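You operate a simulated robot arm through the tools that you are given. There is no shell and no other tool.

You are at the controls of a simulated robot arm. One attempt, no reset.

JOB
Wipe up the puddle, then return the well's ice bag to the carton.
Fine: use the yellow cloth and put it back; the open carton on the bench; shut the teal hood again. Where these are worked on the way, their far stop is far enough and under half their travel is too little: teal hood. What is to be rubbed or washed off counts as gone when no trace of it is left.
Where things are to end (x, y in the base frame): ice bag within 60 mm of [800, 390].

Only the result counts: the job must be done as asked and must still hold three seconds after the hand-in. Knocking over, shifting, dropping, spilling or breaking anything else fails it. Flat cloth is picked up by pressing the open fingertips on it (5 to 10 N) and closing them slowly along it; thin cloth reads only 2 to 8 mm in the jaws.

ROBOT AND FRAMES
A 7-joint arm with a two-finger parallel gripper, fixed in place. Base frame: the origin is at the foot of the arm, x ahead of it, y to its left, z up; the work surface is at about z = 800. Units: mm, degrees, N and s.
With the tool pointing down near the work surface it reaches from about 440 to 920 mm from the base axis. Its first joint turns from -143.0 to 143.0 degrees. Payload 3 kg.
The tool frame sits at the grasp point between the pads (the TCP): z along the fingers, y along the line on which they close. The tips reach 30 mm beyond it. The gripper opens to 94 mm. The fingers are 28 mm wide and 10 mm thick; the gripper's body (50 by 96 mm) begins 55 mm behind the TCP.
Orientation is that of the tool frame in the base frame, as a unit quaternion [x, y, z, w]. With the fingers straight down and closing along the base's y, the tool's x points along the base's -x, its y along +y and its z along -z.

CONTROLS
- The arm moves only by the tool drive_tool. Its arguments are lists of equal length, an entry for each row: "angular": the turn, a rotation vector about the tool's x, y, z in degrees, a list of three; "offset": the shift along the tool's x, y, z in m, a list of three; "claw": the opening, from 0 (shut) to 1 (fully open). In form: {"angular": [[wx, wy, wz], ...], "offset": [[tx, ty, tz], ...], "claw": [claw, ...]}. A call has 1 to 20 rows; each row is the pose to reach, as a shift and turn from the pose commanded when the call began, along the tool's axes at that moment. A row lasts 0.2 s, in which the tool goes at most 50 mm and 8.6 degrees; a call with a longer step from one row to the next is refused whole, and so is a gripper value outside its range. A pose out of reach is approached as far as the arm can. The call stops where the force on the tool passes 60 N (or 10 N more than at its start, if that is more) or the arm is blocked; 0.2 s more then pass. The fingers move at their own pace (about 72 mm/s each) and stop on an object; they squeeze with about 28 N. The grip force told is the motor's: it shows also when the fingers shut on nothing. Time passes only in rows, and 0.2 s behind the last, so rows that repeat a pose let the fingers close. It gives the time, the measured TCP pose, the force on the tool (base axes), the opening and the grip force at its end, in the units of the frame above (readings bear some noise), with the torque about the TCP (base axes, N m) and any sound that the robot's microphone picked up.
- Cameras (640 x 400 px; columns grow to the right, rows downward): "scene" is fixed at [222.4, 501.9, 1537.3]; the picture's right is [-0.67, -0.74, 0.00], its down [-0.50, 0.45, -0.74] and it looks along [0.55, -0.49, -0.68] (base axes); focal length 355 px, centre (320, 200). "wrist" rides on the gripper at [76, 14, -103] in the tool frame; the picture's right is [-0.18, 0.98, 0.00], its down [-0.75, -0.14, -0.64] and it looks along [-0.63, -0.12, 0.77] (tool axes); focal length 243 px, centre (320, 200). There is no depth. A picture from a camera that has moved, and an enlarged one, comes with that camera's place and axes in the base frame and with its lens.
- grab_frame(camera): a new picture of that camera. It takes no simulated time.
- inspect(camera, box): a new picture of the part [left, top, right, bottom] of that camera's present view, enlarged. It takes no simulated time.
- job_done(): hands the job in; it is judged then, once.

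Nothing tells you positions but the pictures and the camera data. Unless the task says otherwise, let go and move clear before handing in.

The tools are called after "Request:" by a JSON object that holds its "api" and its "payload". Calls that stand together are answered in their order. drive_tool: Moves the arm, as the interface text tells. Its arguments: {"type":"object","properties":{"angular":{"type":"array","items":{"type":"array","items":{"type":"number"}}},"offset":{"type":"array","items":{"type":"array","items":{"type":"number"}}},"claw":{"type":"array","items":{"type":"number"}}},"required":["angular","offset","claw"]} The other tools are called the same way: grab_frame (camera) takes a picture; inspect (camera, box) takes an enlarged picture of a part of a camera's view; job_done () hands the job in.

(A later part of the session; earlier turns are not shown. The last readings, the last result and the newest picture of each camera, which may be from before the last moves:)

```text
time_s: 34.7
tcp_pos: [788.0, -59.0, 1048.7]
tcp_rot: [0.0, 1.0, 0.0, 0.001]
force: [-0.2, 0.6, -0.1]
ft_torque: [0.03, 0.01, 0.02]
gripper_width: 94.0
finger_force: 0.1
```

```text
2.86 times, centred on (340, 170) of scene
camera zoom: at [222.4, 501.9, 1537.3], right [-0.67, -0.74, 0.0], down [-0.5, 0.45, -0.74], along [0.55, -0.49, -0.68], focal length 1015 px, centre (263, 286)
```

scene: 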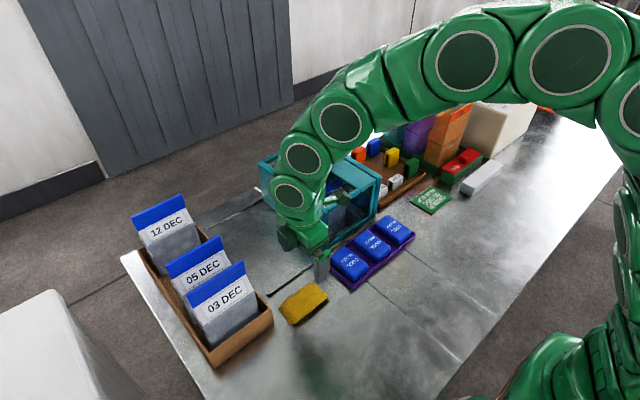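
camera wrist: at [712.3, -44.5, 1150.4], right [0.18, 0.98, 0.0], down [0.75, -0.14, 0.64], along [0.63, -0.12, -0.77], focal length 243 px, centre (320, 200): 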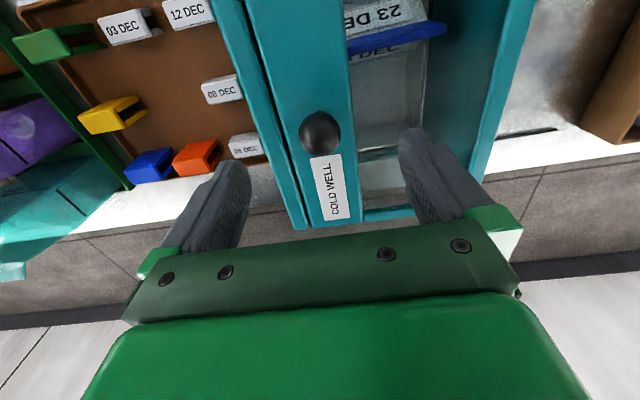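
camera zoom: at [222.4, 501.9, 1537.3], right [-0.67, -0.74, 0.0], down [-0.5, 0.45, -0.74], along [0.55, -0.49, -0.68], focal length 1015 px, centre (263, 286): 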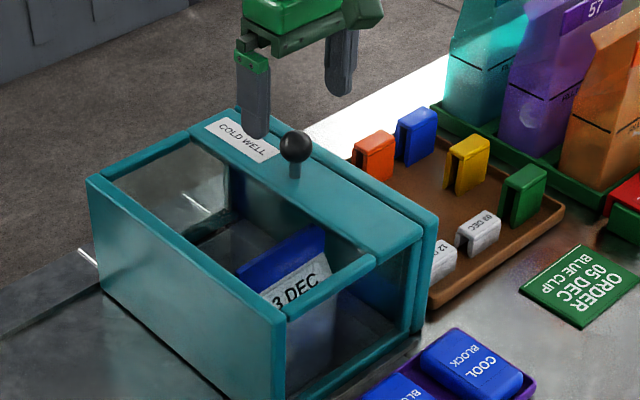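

The knob centre refines to (787, −59, 981), directly under the TCP. I'll descend about 67 mm and close on it.

Request:
{"api": "drive_tool", "payload": {"angular": [[0, 0, 0], [0, 0, 0], [0, 0, 0], [0, 0, 0], [0, 0, 0], [0, 0, 0], [0, 0, 0], [0, 0, 0], [0, 0, 0], [0, 0, 0]], "offset": [[0, 0, 0.025], [0, 0, 0.045], [0, 0, 0.06], [0, 0, 0.067], [0, 0, 0.067], [0, 0, 0.067], [0, 0, 0.067], [0, 0, 0.067], [0, 0, 0.067], [0, 0, 0.067]], "claw": [1, 1, 1, 1, 0.8, 0.6, 0.4, 0.2, 0.1, 0.1]}}

Request:
{"api": "grab_frame", "payload": {"camera": "wrist"}}

Request:
{"api": "inspect", "payload": {"camera": "scene", "box": [250, 100, 430, 240]}}

```text
time_s: 36.9
tcp_pos: [789.2, -57.6, 981.9]
tcp_rot: [0.0, 1.0, 0.001, 0.001]
force: [1.1, 0.2, 0.4]
ft_torque: [0.01, -0.02, 0.01]
gripper_width: 31.5
finger_force: 44.3
```

```text
taken
camera wrist: at [712.6, -44.8, 1083.7], right [0.18, 0.98, 0.0], down [0.75, -0.14, 0.64], along [0.63, -0.12, -0.77], focal length 243 px, centre (320, 200)
```

wrist: 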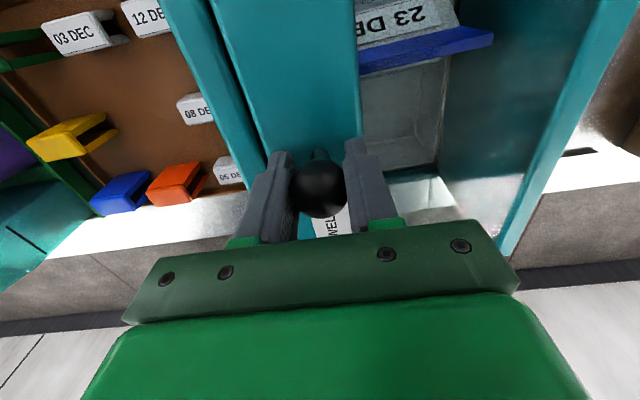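

```text
2.86 times, centred on (340, 170) of scene
camera zoom: at [222.4, 501.9, 1537.3], right [-0.67, -0.74, 0.0], down [-0.5, 0.45, -0.74], along [0.55, -0.49, -0.68], focal length 1015 px, centre (263, 286)
```

zoom: 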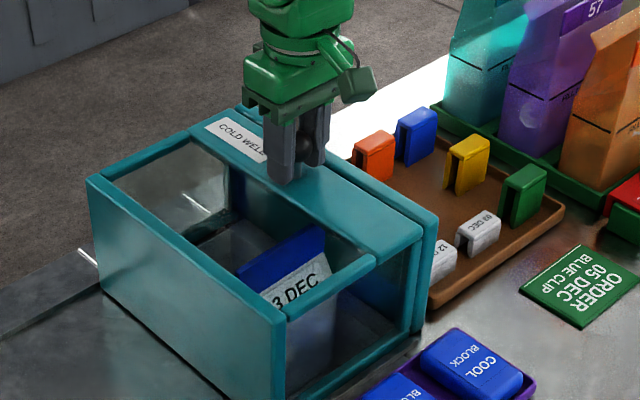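

The knob is held at 31.5 mm. I'll test a small slide toward +y and watch the force.

Request:
{"api": "drive_tool", "payload": {"angular": [[0, 0, 0], [0, 0, 0], [0, 0, 0], [0, 0, 0]], "offset": [[0, 0.003, 0], [0, 0.006, 0], [0, 0.01, 0], [0, 0.014, 0]], "claw": [0.1, 0.1, 0.1, 0.1]}}

Request:
{"api": "grab_frame", "payload": {"camera": "wrist"}}

Request:
{"api": "inspect", "payload": {"camera": "scene", "box": [250, 100, 430, 240]}}

```text
time_s: 37.9
tcp_pos: [790.1, -45.1, 982.0]
tcp_rot: [0.001, 1.0, 0.0, 0.002]
force: [-4.5, -0.5, 2.1]
ft_torque: [-0.01, 0.14, -0.01]
gripper_width: 31.4
finger_force: 44.6
```

```text
taken
camera wrist: at [712.7, -30.7, 1083.8], right [0.18, 0.98, 0.0], down [0.75, -0.14, 0.64], along [0.63, -0.12, -0.77], focal length 243 px, centre (320, 200)
```

wrist: 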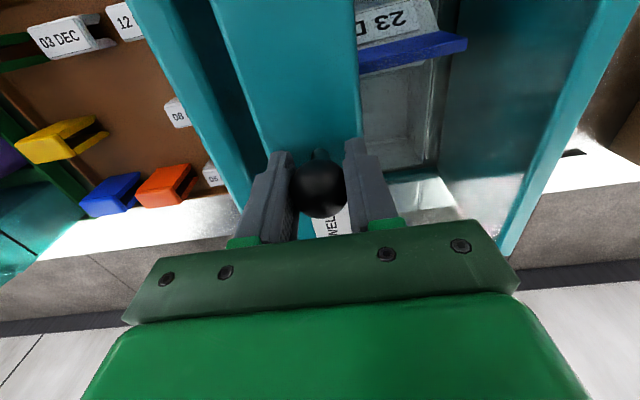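

```text
2.86 times, centred on (340, 170) of scene
camera zoom: at [222.4, 501.9, 1537.3], right [-0.67, -0.74, 0.0], down [-0.5, 0.45, -0.74], along [0.55, -0.49, -0.68], focal length 1015 px, centre (263, 286)
```

zoom: 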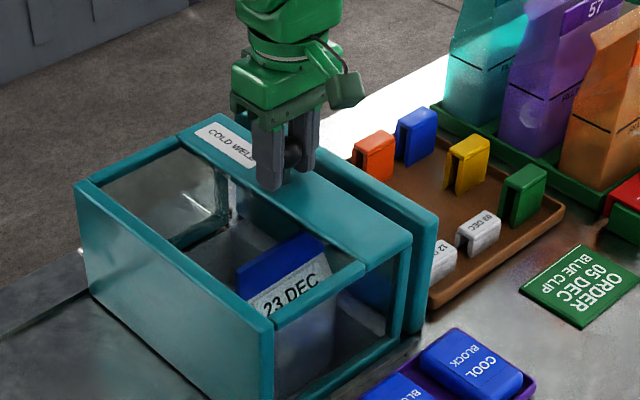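

The hood slides freely toward +y. I'll carry it on toward its far stop.

Request:
{"api": "drive_tool", "payload": {"angular": [[0, 0, 0], [0, 0, 0], [0, 0, 0], [0, 0, 0], [0, 0, 0], [0, 0, 0], [0, 0, 0], [0, 0, 0], [0, 0, 0], [0, 0, 0]], "offset": [[0, 0.012, 0], [0, 0.026, 0], [0, 0.04, 0], [0, 0.054, 0], [0, 0.068, 0], [0, 0.082, 0], [0, 0.096, 0], [0, 0.11, 0], [0, 0.124, 0], [0, 0.136, 0]], "claw": [0.1, 0.1, 0.1, 0.1, 0.1, 0.1, 0.1, 0.1, 0.1, 0.1]}}

Request:
{"api": "grab_frame", "payload": {"camera": "wrist"}}

Request:
{"api": "grab_frame", "payload": {"camera": "scene"}}

```text
time_s: 40.1
tcp_pos: [789.0, 90.6, 982.9]
tcp_rot: [0.0, 1.0, 0.001, 0.001]
force: [18.0, -0.8, -14.1]
ft_torque: [0.04, -0.22, 0.19]
gripper_width: 31.3
finger_force: 44.9
```

```text
taken
camera wrist: at [712.6, 104.8, 1083.8], right [0.18, 0.98, 0.0], down [0.75, -0.14, 0.64], along [0.63, -0.12, -0.77], focal length 243 px, centre (320, 200)
```

wrist: 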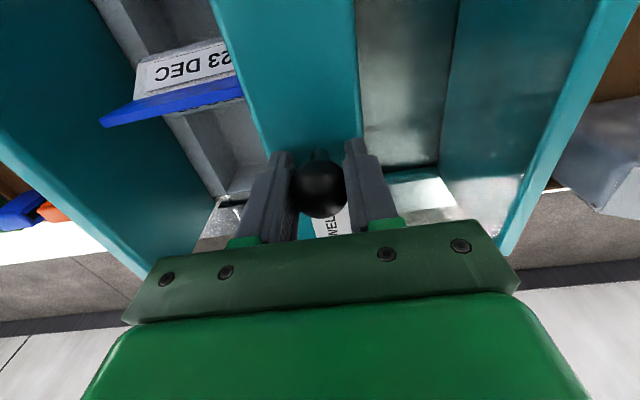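

```text
taken
```

scene: 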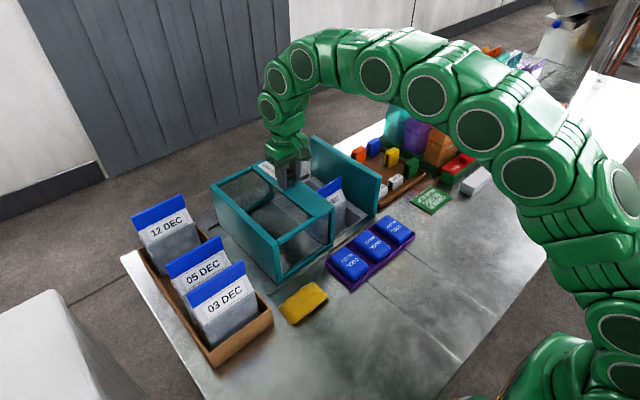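

The hood has moved about 148 mm. I'll continue in smaller steps to feel for the far stop.

Request:
{"api": "drive_tool", "payload": {"angular": [[0, 0, 0], [0, 0, 0], [0, 0, 0], [0, 0, 0], [0, 0, 0]], "offset": [[0.001, 0.006, 0], [0.001, 0.012, 0], [0.001, 0.018, 0], [0.001, 0.024, 0], [0.001, 0.028, 0]], "claw": [0.1, 0.1, 0.1, 0.1, 0.1]}}

```text
time_s: 41.3
tcp_pos: [788.2, 118.7, 982.4]
tcp_rot: [0.0, 1.0, 0.0, 0.0]
force: [37.8, 0.4, -15.9]
ft_torque: [-0.18, -0.14, 0.03]
gripper_width: 31.3
finger_force: 44.7
```

Side load is building up in +x, so I'll relax about 2 mm that way and then continue gently toward the stop.

Request:
{"api": "drive_tool", "payload": {"angular": [[0, 0, 0], [0, 0, 0]], "offset": [[-0.001, 0, 0.0003], [-0.002, 0, 0.0006]], "claw": [0.1, 0.1]}}

Request:
{"api": "drive_tool", "payload": {"angular": [[0, 0, 0], [0, 0, 0], [0, 0, 0], [0, 0, 0]], "offset": [[0, 0.003, 0], [0, 0.006, 0], [0, 0.009, 0], [0, 0.012, 0]], "claw": [0.1, 0.1, 0.1, 0.1]}}

```text
time_s: 41.9
tcp_pos: [787.6, 119.2, 981.7]
tcp_rot: [-0.001, 1.0, 0.0, -0.001]
force: [-11.0, 0.2, 8.2]
ft_torque: [-0.14, 0.82, 0.03]
gripper_width: 31.3
finger_force: 44.7
```

```text
time_s: 43.1
tcp_pos: [788.9, 126.3, 981.4]
tcp_rot: [0.002, 1.0, -0.002, 0.0]
force: [-10.2, -7.5, 5.6]
ft_torque: [-0.15, 0.05, 0.04]
gripper_width: 30.9
finger_force: 45.2
stopped in row 4: the force on the tool passed its limit at 61 N (the readings are from after the stop); the commanded pose is now the measured one
```

The hood hit its far stop at y ≈ 126, about 184 mm of travel. I'll release the knob, lift, and look at the bag.

Request:
{"api": "drive_tool", "payload": {"angular": [[0, 0, 0], [0, 0, 0], [0, 0, 0], [0, 0, 0], [0, 0, 0], [0, 0, 0], [0, 0, 0], [0, 0, 0]], "offset": [[0, 0, 0], [0, 0, 0], [0, 0, 0], [0, 0, -0.02], [0, 0, -0.05], [0, 0, -0.09], [0, 0, -0.13], [0, 0, -0.15]], "claw": [0.5, 0.7, 0.9, 0.9, 0.9, 0.9, 0.9, 0.9]}}

Request:
{"api": "grab_frame", "payload": {"camera": "wrist"}}

Request:
{"api": "inspect", "payload": {"camera": "scene", "box": [190, 110, 410, 290]}}

```text
time_s: 44.9
tcp_pos: [789.8, 127.0, 1131.7]
tcp_rot: [0.002, 1.0, -0.002, -0.001]
force: [0.5, -0.6, 0.1]
ft_torque: [0.02, 0.01, 0.02]
gripper_width: 84.5
finger_force: 0.0
```

```text
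taken
camera wrist: at [713.8, 142.2, 1233.2], right [0.19, 0.98, 0.0], down [0.75, -0.14, 0.64], along [0.63, -0.12, -0.77], focal length 243 px, centre (320, 200)
```

wrist: 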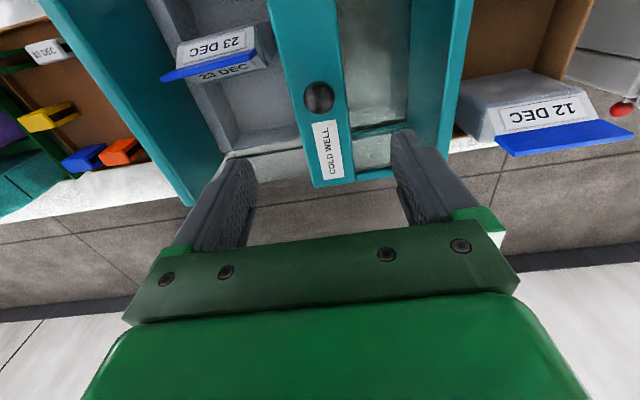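

```text
2.22 times, centred on (300, 200) of scene
camera zoom: at [222.4, 501.9, 1537.3], right [-0.67, -0.74, 0.0], down [-0.5, 0.45, -0.74], along [0.55, -0.49, -0.68], focal length 789 px, centre (364, 200)
```

zoom: 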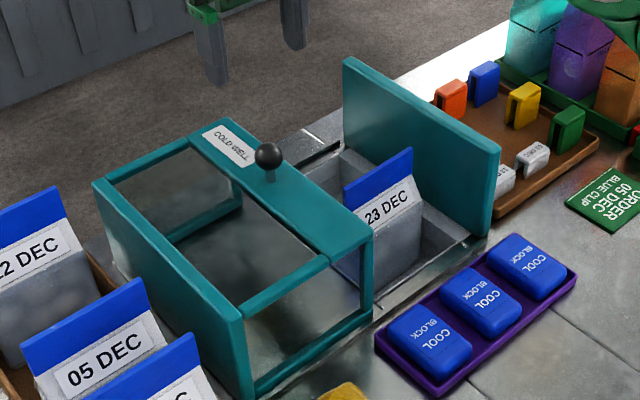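

The bag stands in the recess with its blue clip up, along y near (760, 0). I'll move over it with the tool turned so the jaws close along x, and view the clip edge-on.

Request:
{"api": "inspect", "payload": {"camera": "wrist", "box": [130, 0, 310, 150]}}

Request:
{"api": "drive_tool", "payload": {"angular": [[0, 0, -7.5], [0, 0, -15], [0, 0, -22.5], [0, 0, -30], [0, 0, -37.5], [0, 0, -45], [0, 0, -52.5], [0, 0, -60], [0, 0, -67.5], [0, 0, -75], [0, 0, -82.5], [0, 0, -90]], "offset": [[0.003, -0.012, 0], [0.005, -0.023, 0], [0.008, -0.035, 0], [0.01, -0.046, 0], [0.013, -0.058, 0.005], [0.015, -0.069, 0.01], [0.018, -0.08, 0.016], [0.02, -0.092, 0.022], [0.023, -0.103, 0.028], [0.025, -0.115, 0.034], [0.028, -0.126, 0.04], [0.03, -0.137, 0.042]], "claw": [0.9, 0.9, 0.9, 0.9, 0.9, 0.9, 0.9, 0.9, 0.9, 0.9, 0.9, 0.9]}}

Request:
{"api": "grab_frame", "payload": {"camera": "wrist"}}

Request:
{"api": "inspect", "payload": {"camera": "wrist", "box": [220, 40, 420, 165]}}

Request:
{"api": "inspect", "payload": {"camera": "scene", "box": [270, 130, 400, 240]}}

```text
2.67 times, centred on (220, 75) of wrist
camera zoom: at [713.8, 142.2, 1233.2], right [0.19, 0.98, 0.0], down [0.75, -0.14, 0.64], along [0.63, -0.12, -0.77], focal length 647 px, centre (587, 533)
```

zoom: 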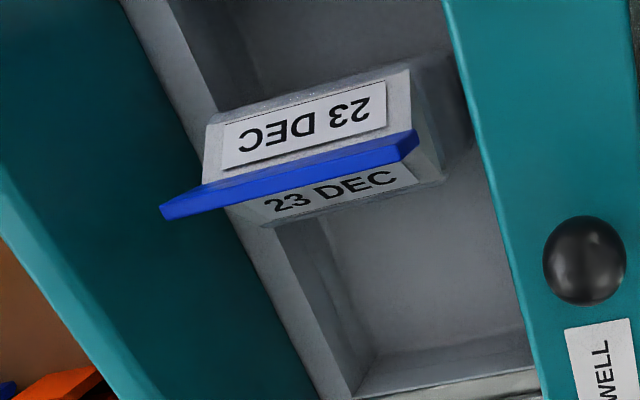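

```text
time_s: 47.5
tcp_pos: [758.9, -10.7, 1090.5]
tcp_rot: [-0.707, 0.707, -0.002, -0.002]
force: [0.5, 0.7, -0.8]
ft_torque: [-0.01, 0.01, 0.01]
gripper_width: 84.7
finger_force: 0.0
```

```text
taken
camera wrist: at [744.5, -85.9, 1191.7], right [-0.98, 0.18, 0.0], down [0.14, 0.76, 0.64], along [0.12, 0.63, -0.77], focal length 243 px, centre (320, 200)
```

wrist: 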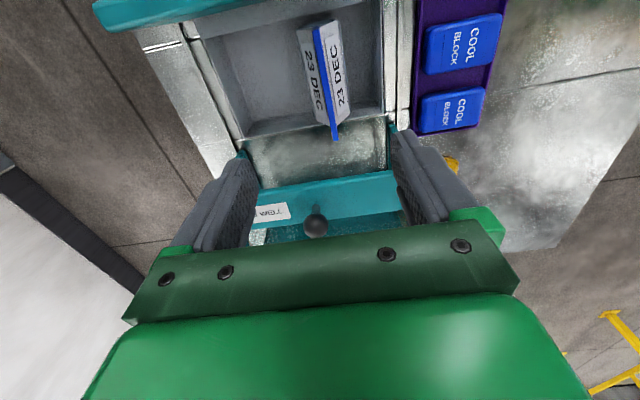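

```text
3.20 times, centred on (320, 102) of wrist
camera zoom: at [744.5, -85.9, 1191.7], right [-0.98, 0.18, 0.0], down [0.14, 0.76, 0.64], along [0.12, 0.63, -0.77], focal length 776 px, centre (320, 512)
```

zoom: 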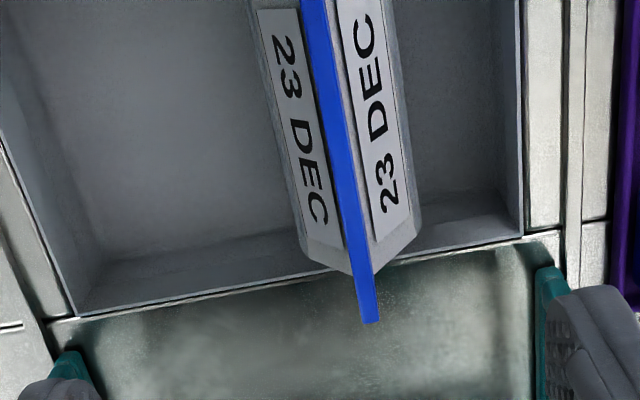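

```text
3.64 times, centred on (335, 185) of scene
camera zoom: at [222.4, 501.9, 1537.3], right [-0.67, -0.74, 0.0], down [-0.5, 0.45, -0.74], along [0.55, -0.49, -0.68], focal length 1292 px, centre (266, 254)
```

zoom: 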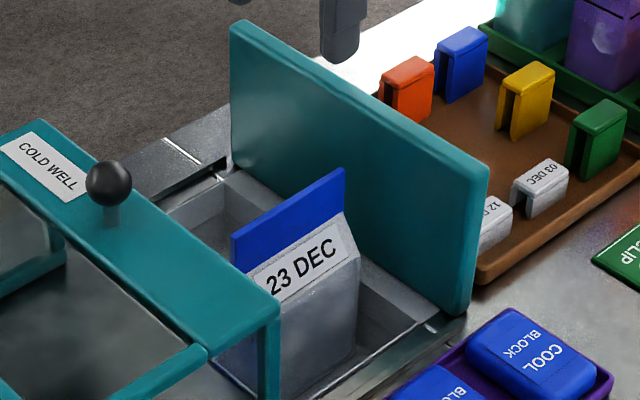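

The clip is a thin vertical plate about 123 mm long, centred near (753, −6), with its top at z ≈ 905. The recess is sunken, so the bag is about 170 mm tall. Before gripping it I'll look at the carton gap and check reach there with an empty hand.

Request:
{"api": "drive_tool", "payload": {"angular": [[0, 0, 0], [0, 0, 0], [0, 0, 0], [0, 0, 0], [0, 0, 0], [0, 0, 0], [0, 0, 0], [0, 0, 0], [0, 0, 0], [0, 0, 0]], "offset": [[0, 0, -0.03], [-0.025, -0.003, -0.06], [-0.06, -0.008, -0.075], [-0.095, -0.013, -0.085], [-0.13, -0.018, -0.09], [-0.165, -0.023, -0.09], [-0.2, -0.028, -0.09], [-0.235, -0.033, -0.09], [-0.265, -0.037, -0.09], [-0.291, -0.041, -0.09]], "claw": [0.9, 0.9, 0.9, 0.9, 0.9, 0.9, 0.9, 0.9, 0.9, 0.9]}}

Request:
{"api": "grab_frame", "payload": {"camera": "wrist"}}

Request:
{"api": "grab_frame", "payload": {"camera": "scene"}}

```text
time_s: 49.7
tcp_pos: [750.6, 264.3, 1153.9]
tcp_rot: [-0.706, 0.709, -0.001, -0.002]
force: [-0.2, -0.5, 0.5]
ft_torque: [-0.03, -0.03, -0.03]
gripper_width: 84.5
finger_force: 0.1
out of reach, approached as far as the arm can: row 6, 7, 8, 9, 10
```

```text
taken
camera wrist: at [736.1, 187.7, 1255.9], right [-0.98, 0.19, 0.0], down [0.15, 0.75, 0.64], along [0.12, 0.63, -0.77], focal length 243 px, centre (320, 200)
```

wrist: 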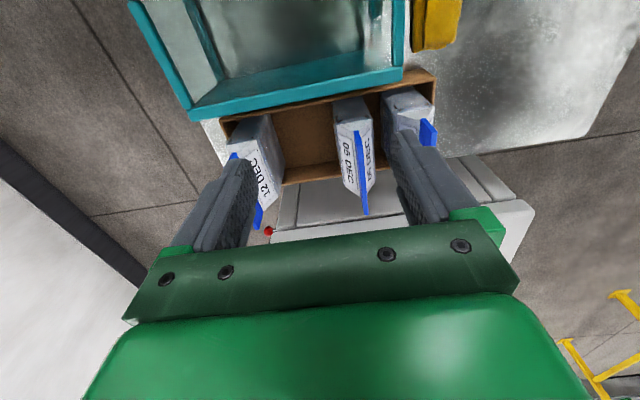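

```text
taken
```

scene: 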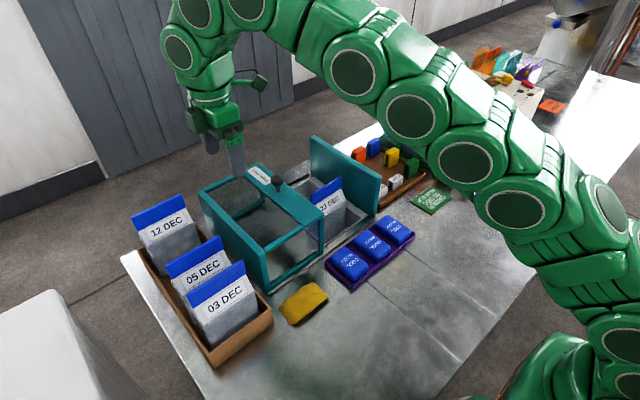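

Reach shrinks with height: here at z ≈ 1154 the arm tops out at a radius of about 796. I'll look closely at the carton gap and then test reach lower down with closed, empty fingers.

Request:
{"api": "inspect", "payload": {"camera": "wrist", "box": [190, 60, 450, 240]}}

Request:
{"api": "inspect", "payload": {"camera": "scene", "box": [110, 170, 290, 370]}}

```text
2.22 times, centred on (320, 150) of wrist
camera zoom: at [736.1, 187.7, 1255.9], right [-0.98, 0.19, 0.0], down [0.15, 0.75, 0.64], along [0.12, 0.63, -0.77], focal length 539 px, centre (320, 311)
```

zoom: 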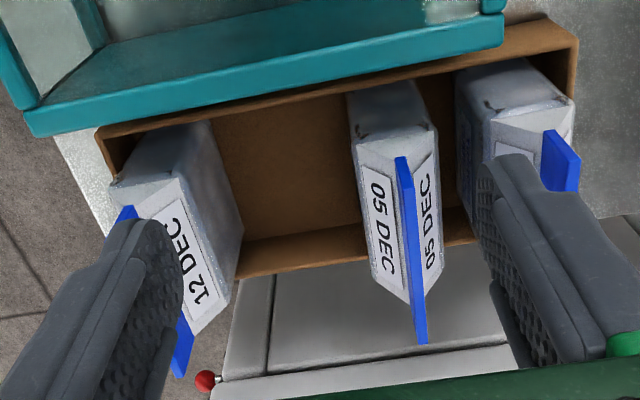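

```text
2.00 times, centred on (200, 270) of scene
camera zoom: at [222.4, 501.9, 1537.3], right [-0.67, -0.74, 0.0], down [-0.5, 0.45, -0.74], along [0.55, -0.49, -0.68], focal length 710 px, centre (560, 60)
```

zoom: 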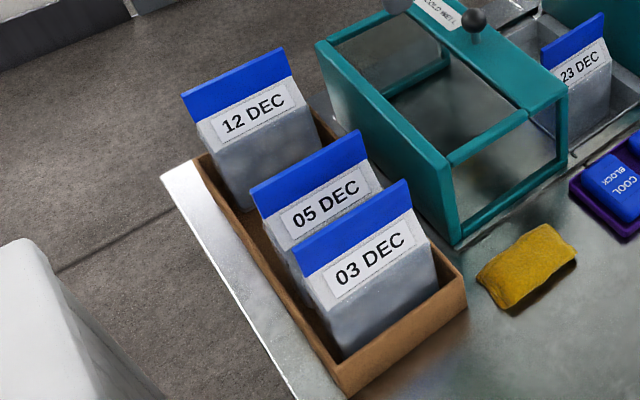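

The carton gap is free from x ≈ 740 to 850, with the other clip tops at z ≈ 1000, so placing at about x 785–795, y 385 suits. I'll drop 100 mm in open air with closed fingers to measure reach.

Request:
{"api": "drive_tool", "payload": {"angular": [[0, 0, 0], [0, 0, 0], [0, 0, 0], [0, 0, 0], [0, 0, 0]], "offset": [[0, 0, 0.02], [0, 0, 0.04], [0, 0, 0.06], [0, 0, 0.08], [0, 0, 0.08]], "claw": [0.6, 0.4, 0.2, 0.1, 0.1]}}

```text
time_s: 50.9
tcp_pos: [751.4, 263.9, 1074.7]
tcp_rot: [-0.706, 0.708, 0.0, -0.001]
force: [0.5, 0.3, 0.2]
ft_torque: [-0.02, 0.01, -0.02]
gripper_width: 9.4
finger_force: 0.0
```

The commanded pose was clipped to the reached one. I'll test reach at (785, 385, 1060), above the gap and clear of all the clips.

Request:
{"api": "drive_tool", "payload": {"angular": [[0, 0, 0], [0, 0, 0], [0, 0, 0], [0, 0, 0], [0, 0, 0], [0, 0, 0]], "offset": [[-0.02, -0.008, 0.005], [-0.045, -0.016, 0.01], [-0.07, -0.024, 0.013], [-0.095, -0.03, 0.015], [-0.121, -0.034, 0.015], [-0.121, -0.034, 0.015]], "claw": [0.1, 0.1, 0.1, 0.1, 0.1, 0.1]}}

Request:
{"api": "grab_frame", "payload": {"camera": "scene"}}

Request:
{"api": "grab_frame", "payload": {"camera": "wrist"}}

```text
time_s: 52.3
tcp_pos: [775.4, 379.5, 1048.9]
tcp_rot: [-0.706, 0.708, -0.001, -0.001]
force: [0.2, -0.2, 0.5]
ft_torque: [0.03, 0.0, -0.02]
gripper_width: 9.4
finger_force: 0.1
out of reach, approached as far as the arm can: row 5, 6
```

```text
taken
```

scene: 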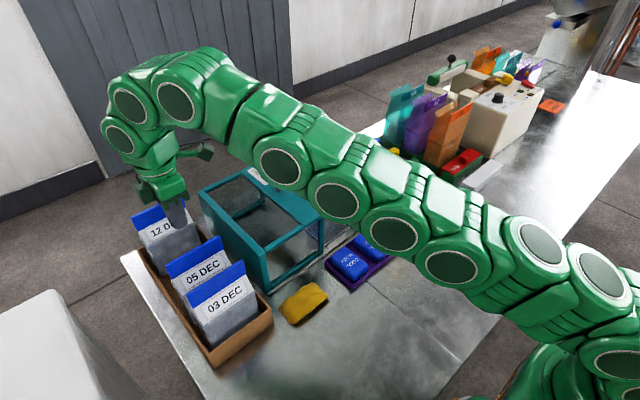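

```text
taken
camera wrist: at [759.8, 303.0, 1150.6], right [-0.98, 0.19, 0.0], down [0.14, 0.76, 0.64], along [0.12, 0.63, -0.77], focal length 243 px, centre (320, 200)
```

wrist: 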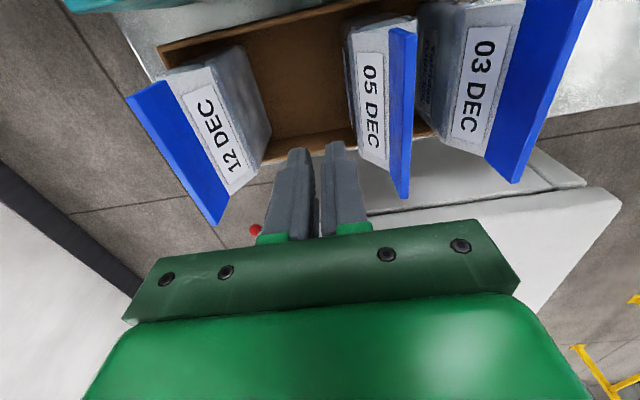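

At z ≈ 1049 the arm reached (775, 379.5), enough to bring the bag over the carton wall and then lower it. I'll zoom in on the gap.

Request:
{"api": "inspect", "payload": {"camera": "wrist", "box": [110, 0, 450, 220]}}

Request:
{"api": "inspect", "payload": {"camera": "scene", "box": [110, 160, 290, 330]}}

```text
1.82 times, centred on (280, 110) of wrist
camera zoom: at [759.8, 303.0, 1150.6], right [-0.98, 0.19, 0.0], down [0.14, 0.76, 0.64], along [0.12, 0.63, -0.77], focal length 441 px, centre (393, 364)
```

zoom: 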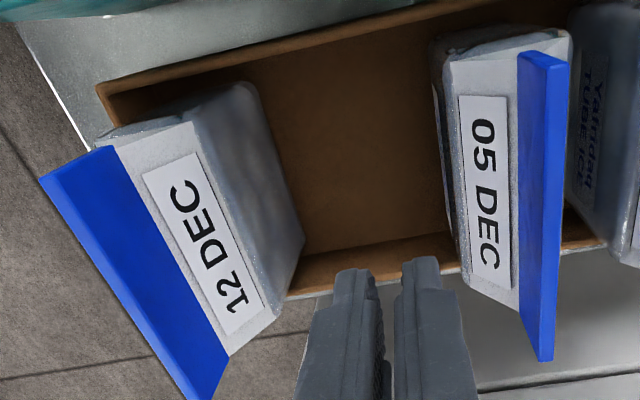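

```text
2.35 times, centred on (200, 245) of scene
camera zoom: at [222.4, 501.9, 1537.3], right [-0.67, -0.74, 0.0], down [-0.5, 0.45, -0.74], along [0.55, -0.49, -0.68], focal length 836 px, centre (602, 94)
```

zoom: 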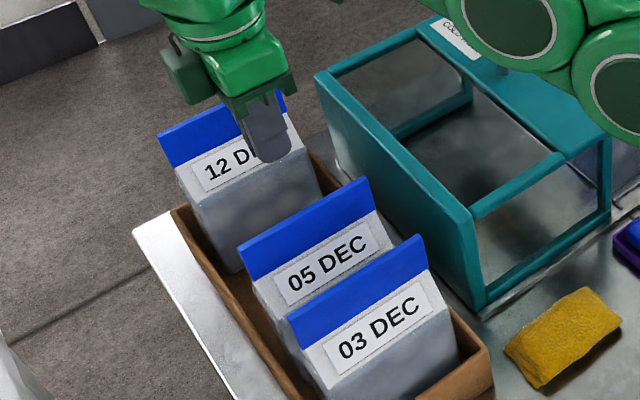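

The gap runs from x ≈ 745 to 858, so x ≈ 800 is its middle. A 10° tilt with the fingers toward +y will give extra reach there, so I'll grip with that tilt from the start. I'm going back over the well now, staying high over the hood knob.

Request:
{"api": "drive_tool", "payload": {"angular": [[0, 0, 0], [0, 0, 0], [0, 0, 0], [0, 0, 0], [0, 0, 0], [0, 0, 0], [0, 0, 0], [0, 0, 0], [0, 0, 0], [0, 0, 0], [0, -5, 0], [0, -10, 0], [0, -10, 0]], "offset": [[0.03, 0.008, -0.01], [0.07, 0.016, -0.02], [0.11, 0.022, -0.031], [0.15, 0.022, -0.031], [0.19, 0.022, -0.031], [0.23, 0.022, -0.031], [0.27, 0.022, -0.031], [0.31, 0.022, -0.031], [0.35, 0.022, -0.031], [0.3855, 0.022, -0.031], [0.3855, 0.022, -0.011], [0.3855, 0.022, 0.009], [0.3855, 0.022, 0.009]], "claw": [0.1, 0.1, 0.1, 0.1, 0.1, 0.1, 0.1, 0.2, 0.4, 0.6, 0.7, 0.8, 0.8]}}

Request:
{"api": "grab_frame", "payload": {"camera": "wrist"}}

Request:
{"api": "inspect", "payload": {"camera": "wrist", "box": [220, 40, 420, 220]}}

Request:
{"api": "inspect", "payload": {"camera": "scene", "box": [250, 90, 430, 240]}}

```text
time_s: 55.1
tcp_pos: [752.7, -6.9, 1040.5]
tcp_rot: [-0.704, 0.705, 0.062, 0.061]
force: [0.2, 0.2, 0.3]
ft_torque: [-0.03, -0.01, -0.02]
gripper_width: 75.0
finger_force: 0.0
```

```text
taken
camera wrist: at [737.2, -99.0, 1127.8], right [-0.98, 0.18, 0.03], down [0.14, 0.63, 0.76], along [0.12, 0.75, -0.65], focal length 243 px, centre (320, 200)
```

wrist: 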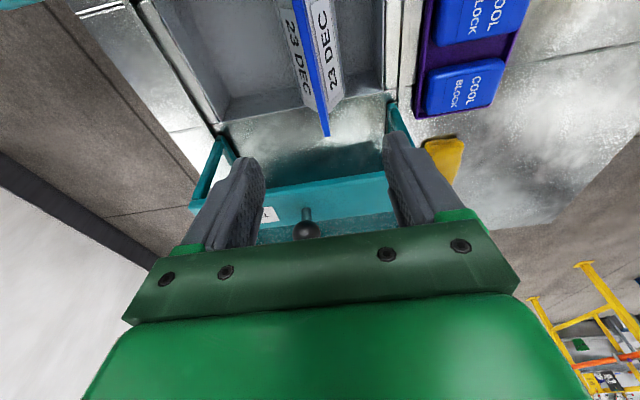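

```text
2.22 times, centred on (320, 130) of wrist
camera zoom: at [737.2, -99.0, 1127.8], right [-0.98, 0.18, 0.03], down [0.14, 0.63, 0.76], along [0.12, 0.75, -0.65], focal length 539 px, centre (320, 356)
```

zoom: 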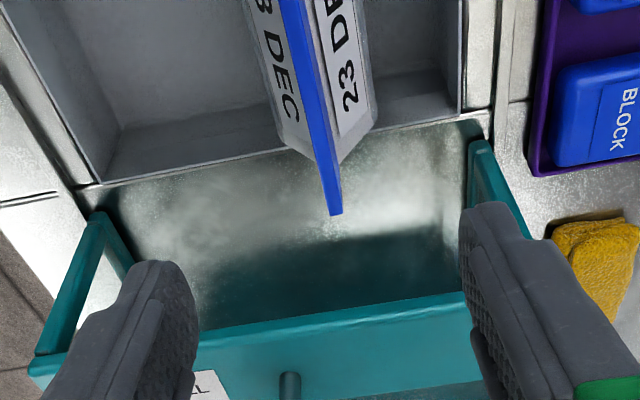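

```text
2.67 times, centred on (340, 165) of scene
camera zoom: at [222.4, 501.9, 1537.3], right [-0.67, -0.74, 0.0], down [-0.5, 0.45, -0.74], along [0.55, -0.49, -0.68], focal length 947 px, centre (267, 293)
```

zoom: 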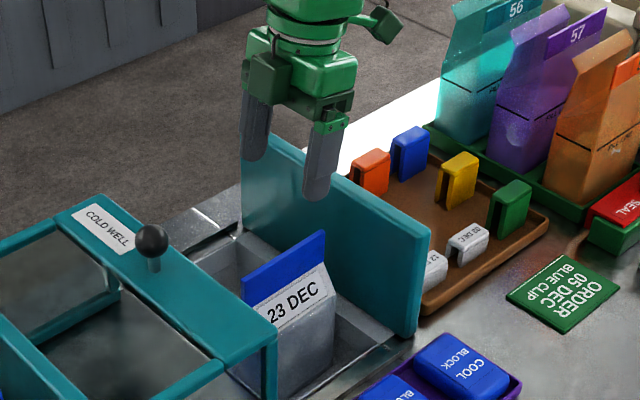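

The clip line passes right under the TCP and the camera will clear the end panel by 20 mm or more. I'll descend straight to TCP z ≈ 900 and close on the clip.

Request:
{"api": "drive_tool", "payload": {"angular": [[0, 0, 0], [0, 0, 0], [0, 0, 0], [0, 0, 0], [0, 0, 0], [0, 0, 0], [0, 0, 0]], "offset": [[0.0052, 0, 0.0295], [0.0104, 0, 0.059], [0.0148, 0, 0.0837], [0.0183, 0, 0.1034], [0.0209, 0, 0.1182], [0.0232, 0, 0.131], [0.0243, 0, 0.1375]], "claw": [0.8, 0.8, 0.8, 0.8, 0.8, 0.8, 0.8]}}

Request:
{"api": "grab_frame", "payload": {"camera": "wrist"}}

Request:
{"api": "inspect", "payload": {"camera": "scene", "box": [270, 110, 400, 240]}}

```text
time_s: 56.7
tcp_pos: [752.3, -7.1, 900.5]
tcp_rot: [-0.703, 0.706, 0.06, 0.061]
force: [-0.5, 0.4, -0.1]
ft_torque: [0.01, -0.01, -0.02]
gripper_width: 75.2
finger_force: 0.0
```

```text
taken
camera wrist: at [737.2, -99.0, 988.4], right [-0.98, 0.18, 0.03], down [0.14, 0.63, 0.76], along [0.12, 0.75, -0.65], focal length 243 px, centre (320, 200)
```

wrist: 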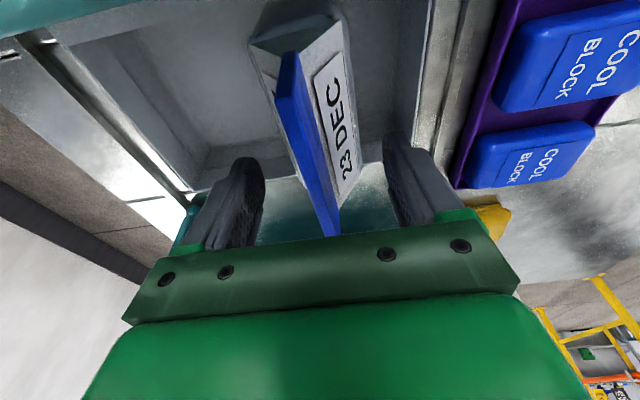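

```text
3.08 times, centred on (335, 175) of scene
camera zoom: at [222.4, 501.9, 1537.3], right [-0.67, -0.74, 0.0], down [-0.5, 0.45, -0.74], along [0.55, -0.49, -0.68], focal length 1093 px, centre (274, 277)
```

zoom: 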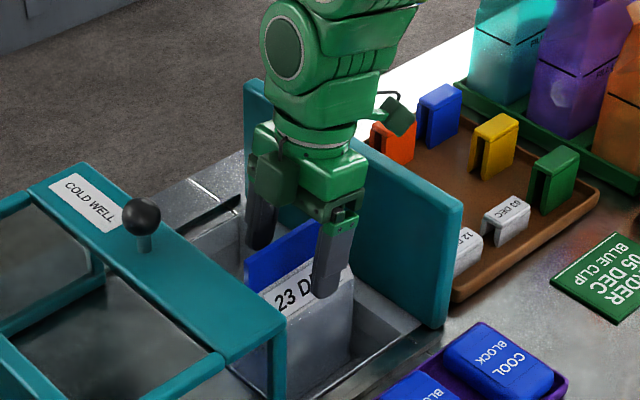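

The jaws straddle the clip (z 869–905). I'll close gradually on it.

Request:
{"api": "drive_tool", "payload": {"angular": [[0, 0, 0], [0, 0, 0], [0, 0, 0], [0, 0, 0], [0, 0, 0], [0, 0, 0], [0, 0, 0], [0, 0, 0], [0, 0, 0]], "offset": [[0, 0, 0], [0, 0, 0], [0, 0, 0], [0, 0, 0], [0, 0, 0], [0, 0, 0], [0, 0, 0], [0, 0, 0], [0, 0, 0]], "claw": [0.65, 0.5, 0.35, 0.25, 0.17, 0.1, 0.03, 0, 0]}}

Request:
{"api": "grab_frame", "payload": {"camera": "wrist"}}

```text
time_s: 58.7
tcp_pos: [752.3, -7.0, 902.1]
tcp_rot: [-0.704, 0.705, 0.059, 0.061]
force: [0.7, 0.5, 20.4]
ft_torque: [-0.21, -0.32, 0.35]
gripper_width: 11.8
finger_force: 28.1
```

```text
taken
camera wrist: at [737.3, -99.2, 989.5], right [-0.98, 0.18, 0.03], down [0.14, 0.63, 0.76], along [0.12, 0.75, -0.65], focal length 243 px, centre (320, 200)
```

wrist: 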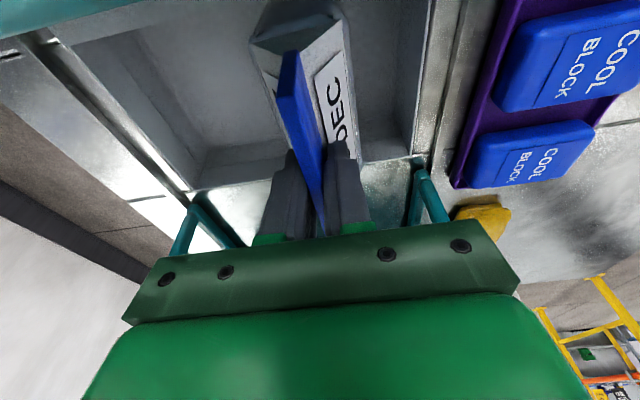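

The tips are wedging slightly on the bag's gable, with 20 N upward. I'll reopen a little, rise 7 mm and regrip on the flat clip only.

Request:
{"api": "drive_tool", "payload": {"angular": [[0, 0, 0], [0, 0, 0], [0, 0, 0], [0, 0, 0], [0, 0, 0], [0, 0, 0], [0, 0, 0], [0, 0, 0]], "offset": [[0, 0, 0], [0, 0, 0], [-0.0012, 0, -0.007], [-0.0012, 0, -0.007], [-0.0012, 0, -0.007], [-0.0012, 0, -0.007], [-0.0012, 0, -0.007], [-0.0012, 0, -0.007]], "claw": [0.25, 0.3, 0.3, 0.2, 0.1, 0, 0, 0]}}

Request:
{"api": "grab_frame", "payload": {"camera": "wrist"}}

```text
time_s: 60.5
tcp_pos: [752.8, -6.0, 908.5]
tcp_rot: [-0.703, 0.706, 0.06, 0.061]
force: [0.2, -0.2, 1.0]
ft_torque: [0.03, 0.03, 0.05]
gripper_width: 11.1
finger_force: 28.5
```

```text
taken
camera wrist: at [737.7, -98.9, 996.1], right [-0.98, 0.18, 0.03], down [0.14, 0.63, 0.76], along [0.12, 0.75, -0.65], focal length 243 px, centre (320, 200)
```

wrist: 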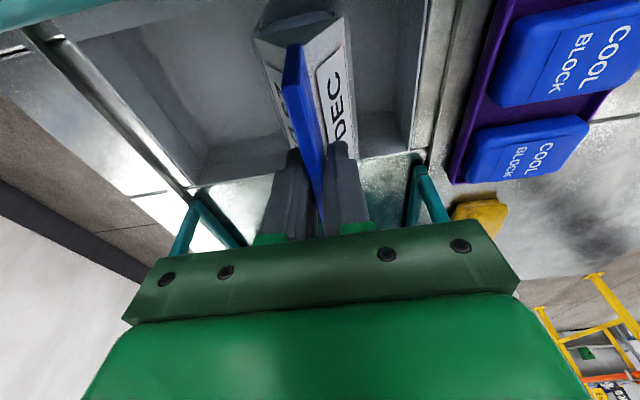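

I have a clean grip at 11.1 mm with no side load. I'll lift 30 mm as a test.

Request:
{"api": "drive_tool", "payload": {"angular": [[0, 0, 0], [0, 0, 0], [0, 0, 0], [0, 0, 0]], "offset": [[-0.0009, 0, -0.0049], [-0.0021, 0, -0.0118], [-0.0036, 0, -0.0207], [-0.0052, 0, -0.0296]], "claw": [0, 0, 0, 0]}}

Request:
{"api": "grab_frame", "payload": {"camera": "wrist"}}

Request:
{"api": "inspect", "payload": {"camera": "scene", "box": [270, 110, 400, 240]}}

```text
time_s: 61.5
tcp_pos: [753.6, -6.4, 939.4]
tcp_rot: [-0.704, 0.705, 0.06, 0.06]
force: [-0.7, 0.1, -2.4]
ft_torque: [-0.02, -0.02, 0.02]
gripper_width: 11.1
finger_force: 28.1
```

```text
taken
camera wrist: at [737.6, -99.0, 1026.0], right [-0.98, 0.18, 0.03], down [0.14, 0.63, 0.76], along [0.12, 0.75, -0.65], focal length 243 px, centre (320, 200)
```

wrist: 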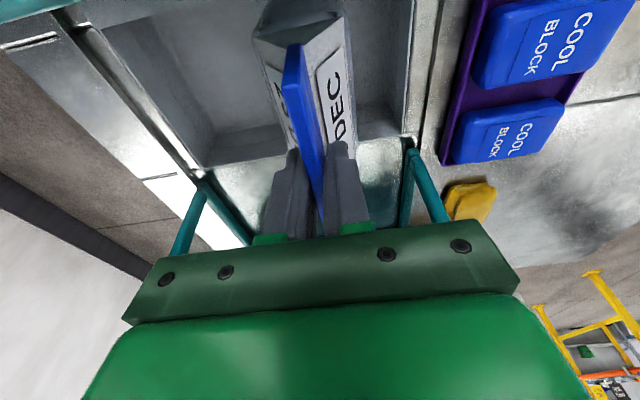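

```text
3.08 times, centred on (335, 175) of scene
camera zoom: at [222.4, 501.9, 1537.3], right [-0.67, -0.74, 0.0], down [-0.5, 0.45, -0.74], along [0.55, -0.49, -0.68], focal length 1093 px, centre (274, 277)
```

zoom: 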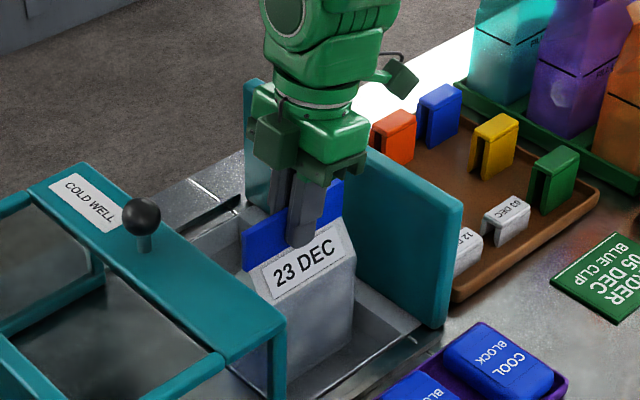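

The bag weighs only about 2.5 N and lifts cleanly. The open hood blocks the high route to the carton at this reach, so I'll park the bag upright on clear bench near (480, 200), shut the hood, then carry it across low. First I'll lift it clear.

Request:
{"api": "drive_tool", "payload": {"angular": [[0, 0, 0], [0, 0, 0], [0, 0, 0], [0, 0, 0], [0, 0, 0], [0, 0, 0]], "offset": [[-0.0035, 0, -0.0197], [-0.007, 0, -0.0394], [-0.0104, 0, -0.0591], [-0.0139, 0, -0.0788], [-0.0174, 0, -0.0985], [-0.0226, 0, -0.128]], "claw": [0, 0, 0, 0, 0, 0]}}

Request:
{"api": "grab_frame", "payload": {"camera": "scene"}}

Request:
{"api": "grab_frame", "payload": {"camera": "wrist"}}

Request:
{"api": "inspect", "payload": {"camera": "scene", "box": [250, 60, 430, 240]}}

```text
time_s: 62.9
tcp_pos: [751.9, -5.9, 1070.9]
tcp_rot: [-0.703, 0.706, 0.061, 0.06]
force: [-0.2, -1.4, -4.2]
ft_torque: [-0.02, -0.01, -0.01]
gripper_width: 11.1
finger_force: 28.0
```

```text
taken
```

scene: 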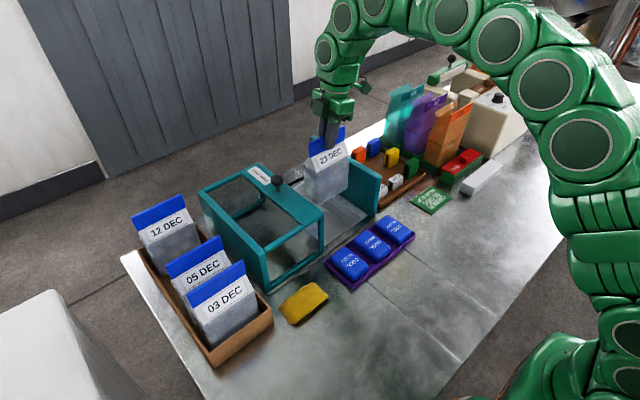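

```text
taken
camera wrist: at [737.7, -99.1, 1157.2], right [-0.98, 0.18, 0.03], down [0.14, 0.63, 0.76], along [0.12, 0.75, -0.65], focal length 243 px, centre (320, 200)
```

wrist: 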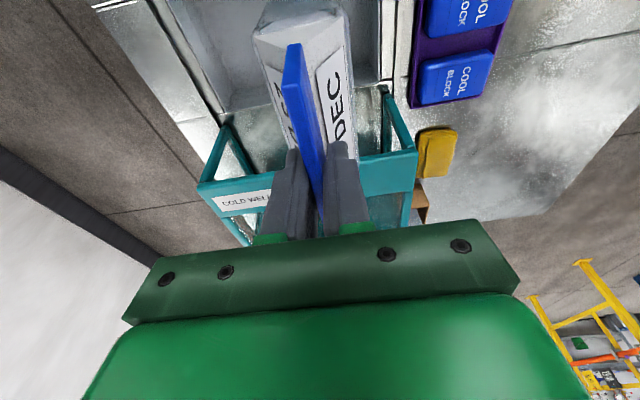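

```text
2.22 times, centred on (340, 150) of scene
camera zoom: at [222.4, 501.9, 1537.3], right [-0.67, -0.74, 0.0], down [-0.5, 0.45, -0.74], along [0.55, -0.49, -0.68], focal length 789 px, centre (276, 311)
```

zoom: 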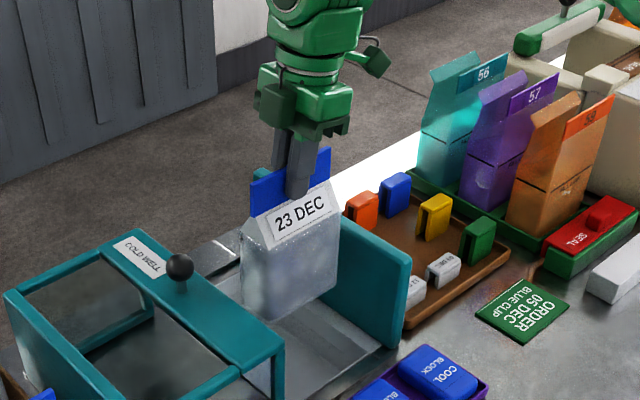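

The bag bottom is at z ≈ 880. I'll carry it out toward −x over the cool-block tray, then sideways to hover over the free bench at (480, 200).

Request:
{"api": "drive_tool", "payload": {"angular": [[0, 0, 0], [0, 0, 0], [0, 0, 0], [0, 0, 0], [0, 0, 0], [0, 0, 0], [0, 0, 0], [0, 0, 0], [0, 0, 0], [0, 0, 0], [0, 0, 0], [0, 0, 0], [0, 0, 0], [0, 0, 0]], "offset": [[0, 0.025, 0], [0, 0.06, 0], [0, 0.098, 0], [0, 0.136, 0], [0, 0.174, 0], [0, 0.21, 0], [0, 0.245, 0], [0, 0.272, 0], [-0.03, 0.272, 0.0053], [-0.066, 0.272, 0.0116], [-0.103, 0.272, 0.0182], [-0.14, 0.272, 0.0247], [-0.175, 0.272, 0.0309], [-0.203, 0.272, 0.0358]], "claw": [0, 0, 0, 0, 0, 0, 0, 0, 0, 0, 0, 0, 0, 0]}}

Request:
{"api": "grab_frame", "payload": {"camera": "scene"}}

Request:
{"api": "grab_frame", "payload": {"camera": "wrist"}}

```text
time_s: 65.9
tcp_pos: [481.4, 200.9, 1067.8]
tcp_rot: [-0.703, 0.706, 0.061, 0.062]
force: [-0.3, 0.7, -4.1]
ft_torque: [0.01, -0.05, 0.0]
gripper_width: 11.3
finger_force: 27.9
```

```text
taken
```

scene: 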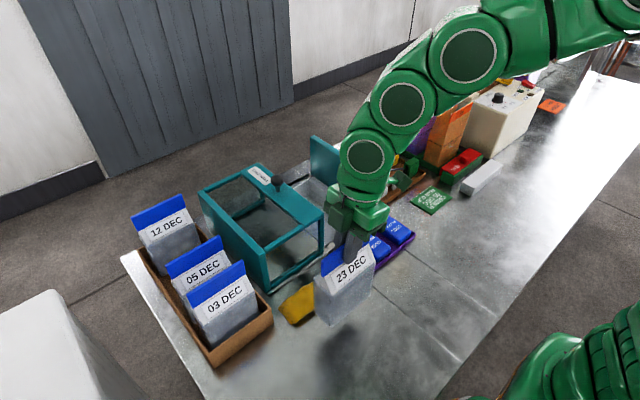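

```text
taken
camera wrist: at [466.3, 108.1, 1155.2], right [-0.98, 0.18, 0.03], down [0.14, 0.63, 0.76], along [0.12, 0.75, -0.65], focal length 243 px, centre (320, 200)
```

wrist: 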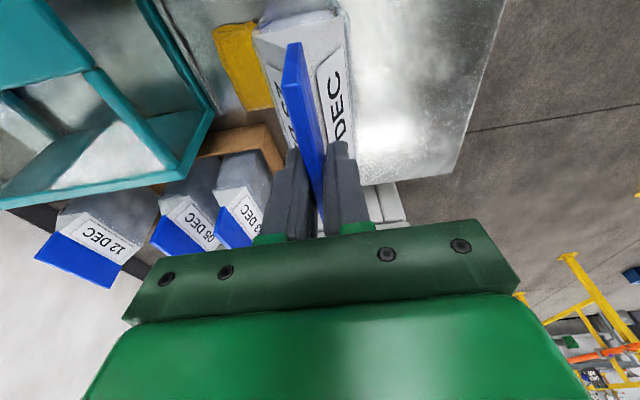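

The bag hovers over clear bench, about 30 mm from the cloth. I'll lower it and feel for contact.

Request:
{"api": "drive_tool", "payload": {"angular": [[0, 0, 0], [0, 0, 0], [0, 0, 0], [0, 0, 0]], "offset": [[0.0035, 0, 0.0197], [0.007, 0, 0.0394], [0.0096, 0, 0.0542], [0.0113, 0, 0.064]], "claw": [0, 0, 0, 0]}}

Request:
{"api": "inspect", "payload": {"camera": "scene", "box": [260, 220, 420, 350]}}

```text
time_s: 66.9
tcp_pos: [481.4, 199.3, 1003.0]
tcp_rot: [-0.703, 0.706, 0.06, 0.06]
force: [-0.3, 0.3, -3.6]
ft_torque: [0.01, 0.0, -0.01]
gripper_width: 11.3
finger_force: 27.8
```

```text
3.08 times, centred on (340, 285) of scene
camera zoom: at [222.4, 501.9, 1537.3], right [-0.67, -0.74, 0.0], down [-0.5, 0.45, -0.74], along [0.55, -0.49, -0.68], focal length 1093 px, centre (258, -62)
```

zoom: 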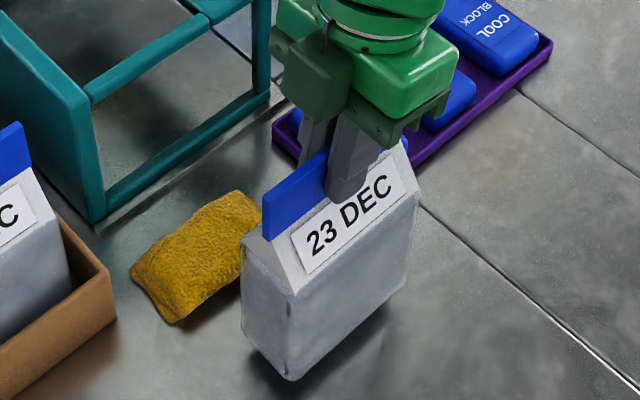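

Only a small gap remains. I'll step down a few millimetres at a time.

Request:
{"api": "drive_tool", "payload": {"angular": [[0, 0, 0], [0, 0, 0], [0, 0, 0]], "offset": [[0.0004, 0, 0.002], [0.0007, 0, 0.004], [0.001, 0, 0.006]], "claw": [0, 0, 0]}}

Request:
{"api": "drive_tool", "payload": {"angular": [[0, 0, 0], [0, 0, 0], [0, 0, 0]], "offset": [[0.0002, 0, 0.001], [0.0004, 0, 0.002], [0.0005, 0, 0.003]], "claw": [0, 0, 0]}}

```text
time_s: 67.7
tcp_pos: [480.6, 199.6, 997.3]
tcp_rot: [-0.704, 0.705, 0.06, 0.06]
force: [0.4, 0.0, -4.0]
ft_torque: [0.03, 0.02, -0.02]
gripper_width: 11.3
finger_force: 28.0
```

```text
time_s: 68.5
tcp_pos: [480.6, 201.1, 993.9]
tcp_rot: [-0.704, 0.705, 0.06, 0.061]
force: [-0.1, -0.7, -3.7]
ft_torque: [0.04, 0.05, -0.01]
gripper_width: 11.4
finger_force: 28.0
```

Request:
{"api": "drive_tool", "payload": {"angular": [[0, 0, 0], [0, 0, 0], [0, 0, 0]], "offset": [[0.0002, 0, 0.001], [0.0004, 0, 0.002], [0.0005, 0, 0.003]], "claw": [0, 0, 0]}}

Request:
{"api": "drive_tool", "payload": {"angular": [[0, 0, 0], [0, 0, 0], [0, 0, 0]], "offset": [[0.0002, 0, 0.001], [0.0004, 0, 0.002], [0.0005, 0, 0.003]], "claw": [0, 0, 0]}}

Request:
{"api": "inspect", "payload": {"camera": "scene", "box": [260, 220, 420, 350]}}

```text
time_s: 69.3
tcp_pos: [480.5, 201.1, 992.0]
tcp_rot: [-0.704, 0.705, 0.061, 0.061]
force: [-0.6, 0.5, -3.8]
ft_torque: [0.03, 0.01, 0.0]
gripper_width: 11.2
finger_force: 28.3
```

```text
time_s: 70.1
tcp_pos: [480.4, 200.8, 987.6]
tcp_rot: [-0.703, 0.706, 0.06, 0.06]
force: [0.2, 0.4, -3.6]
ft_torque: [-0.04, -0.01, 0.01]
gripper_width: 11.1
finger_force: 27.9
```

```text
3.08 times, centred on (340, 285) of scene
camera zoom: at [222.4, 501.9, 1537.3], right [-0.67, -0.74, 0.0], down [-0.5, 0.45, -0.74], along [0.55, -0.49, -0.68], focal length 1093 px, centre (258, -62)
```

zoom: 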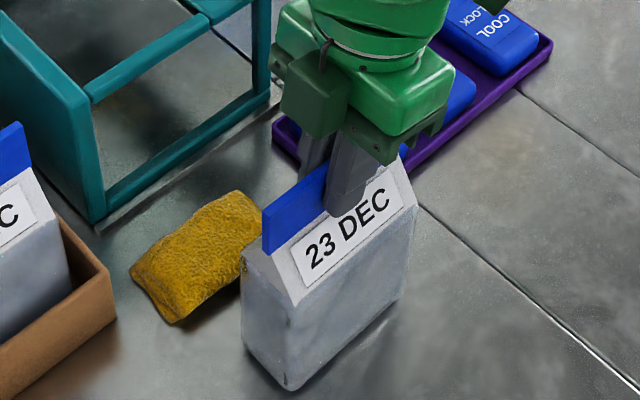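

It is nearly touching. I'll keep going in 2 mm steps.

Request:
{"api": "drive_tool", "payload": {"angular": [[0, 0, 0], [0, 0, 0]], "offset": [[0.0002, 0, 0.001], [0.0004, 0, 0.002]], "claw": [0, 0]}}

Request:
{"api": "drive_tool", "payload": {"angular": [[0, 0, 0], [0, 0, 0]], "offset": [[0.0002, 0, 0.001], [0.0004, 0, 0.002]], "claw": [0, 0]}}

Request:
{"api": "drive_tool", "payload": {"angular": [[0, 0, 0], [0, 0, 0]], "offset": [[0.0002, 0, 0.001], [0.0003, 0, 0.0015]], "claw": [0, 0]}}

```text
time_s: 70.7
tcp_pos: [479.9, 200.4, 985.6]
tcp_rot: [-0.703, 0.706, 0.06, 0.06]
force: [-0.8, 0.1, -3.3]
ft_torque: [0.01, 0.0, 0.0]
gripper_width: 11.1
finger_force: 27.7
```

```text
time_s: 71.3
tcp_pos: [481.4, 201.9, 984.7]
tcp_rot: [-0.703, 0.706, 0.061, 0.06]
force: [-0.8, -2.8, 6.5]
ft_torque: [-0.06, 0.03, 0.01]
gripper_width: 11.1
finger_force: 27.5
```

```text
time_s: 71.9
tcp_pos: [481.0, 200.9, 983.6]
tcp_rot: [-0.704, 0.705, 0.06, 0.062]
force: [-0.9, -0.1, 18.7]
ft_torque: [0.04, 0.02, -0.02]
gripper_width: 11.6
finger_force: 28.1
```

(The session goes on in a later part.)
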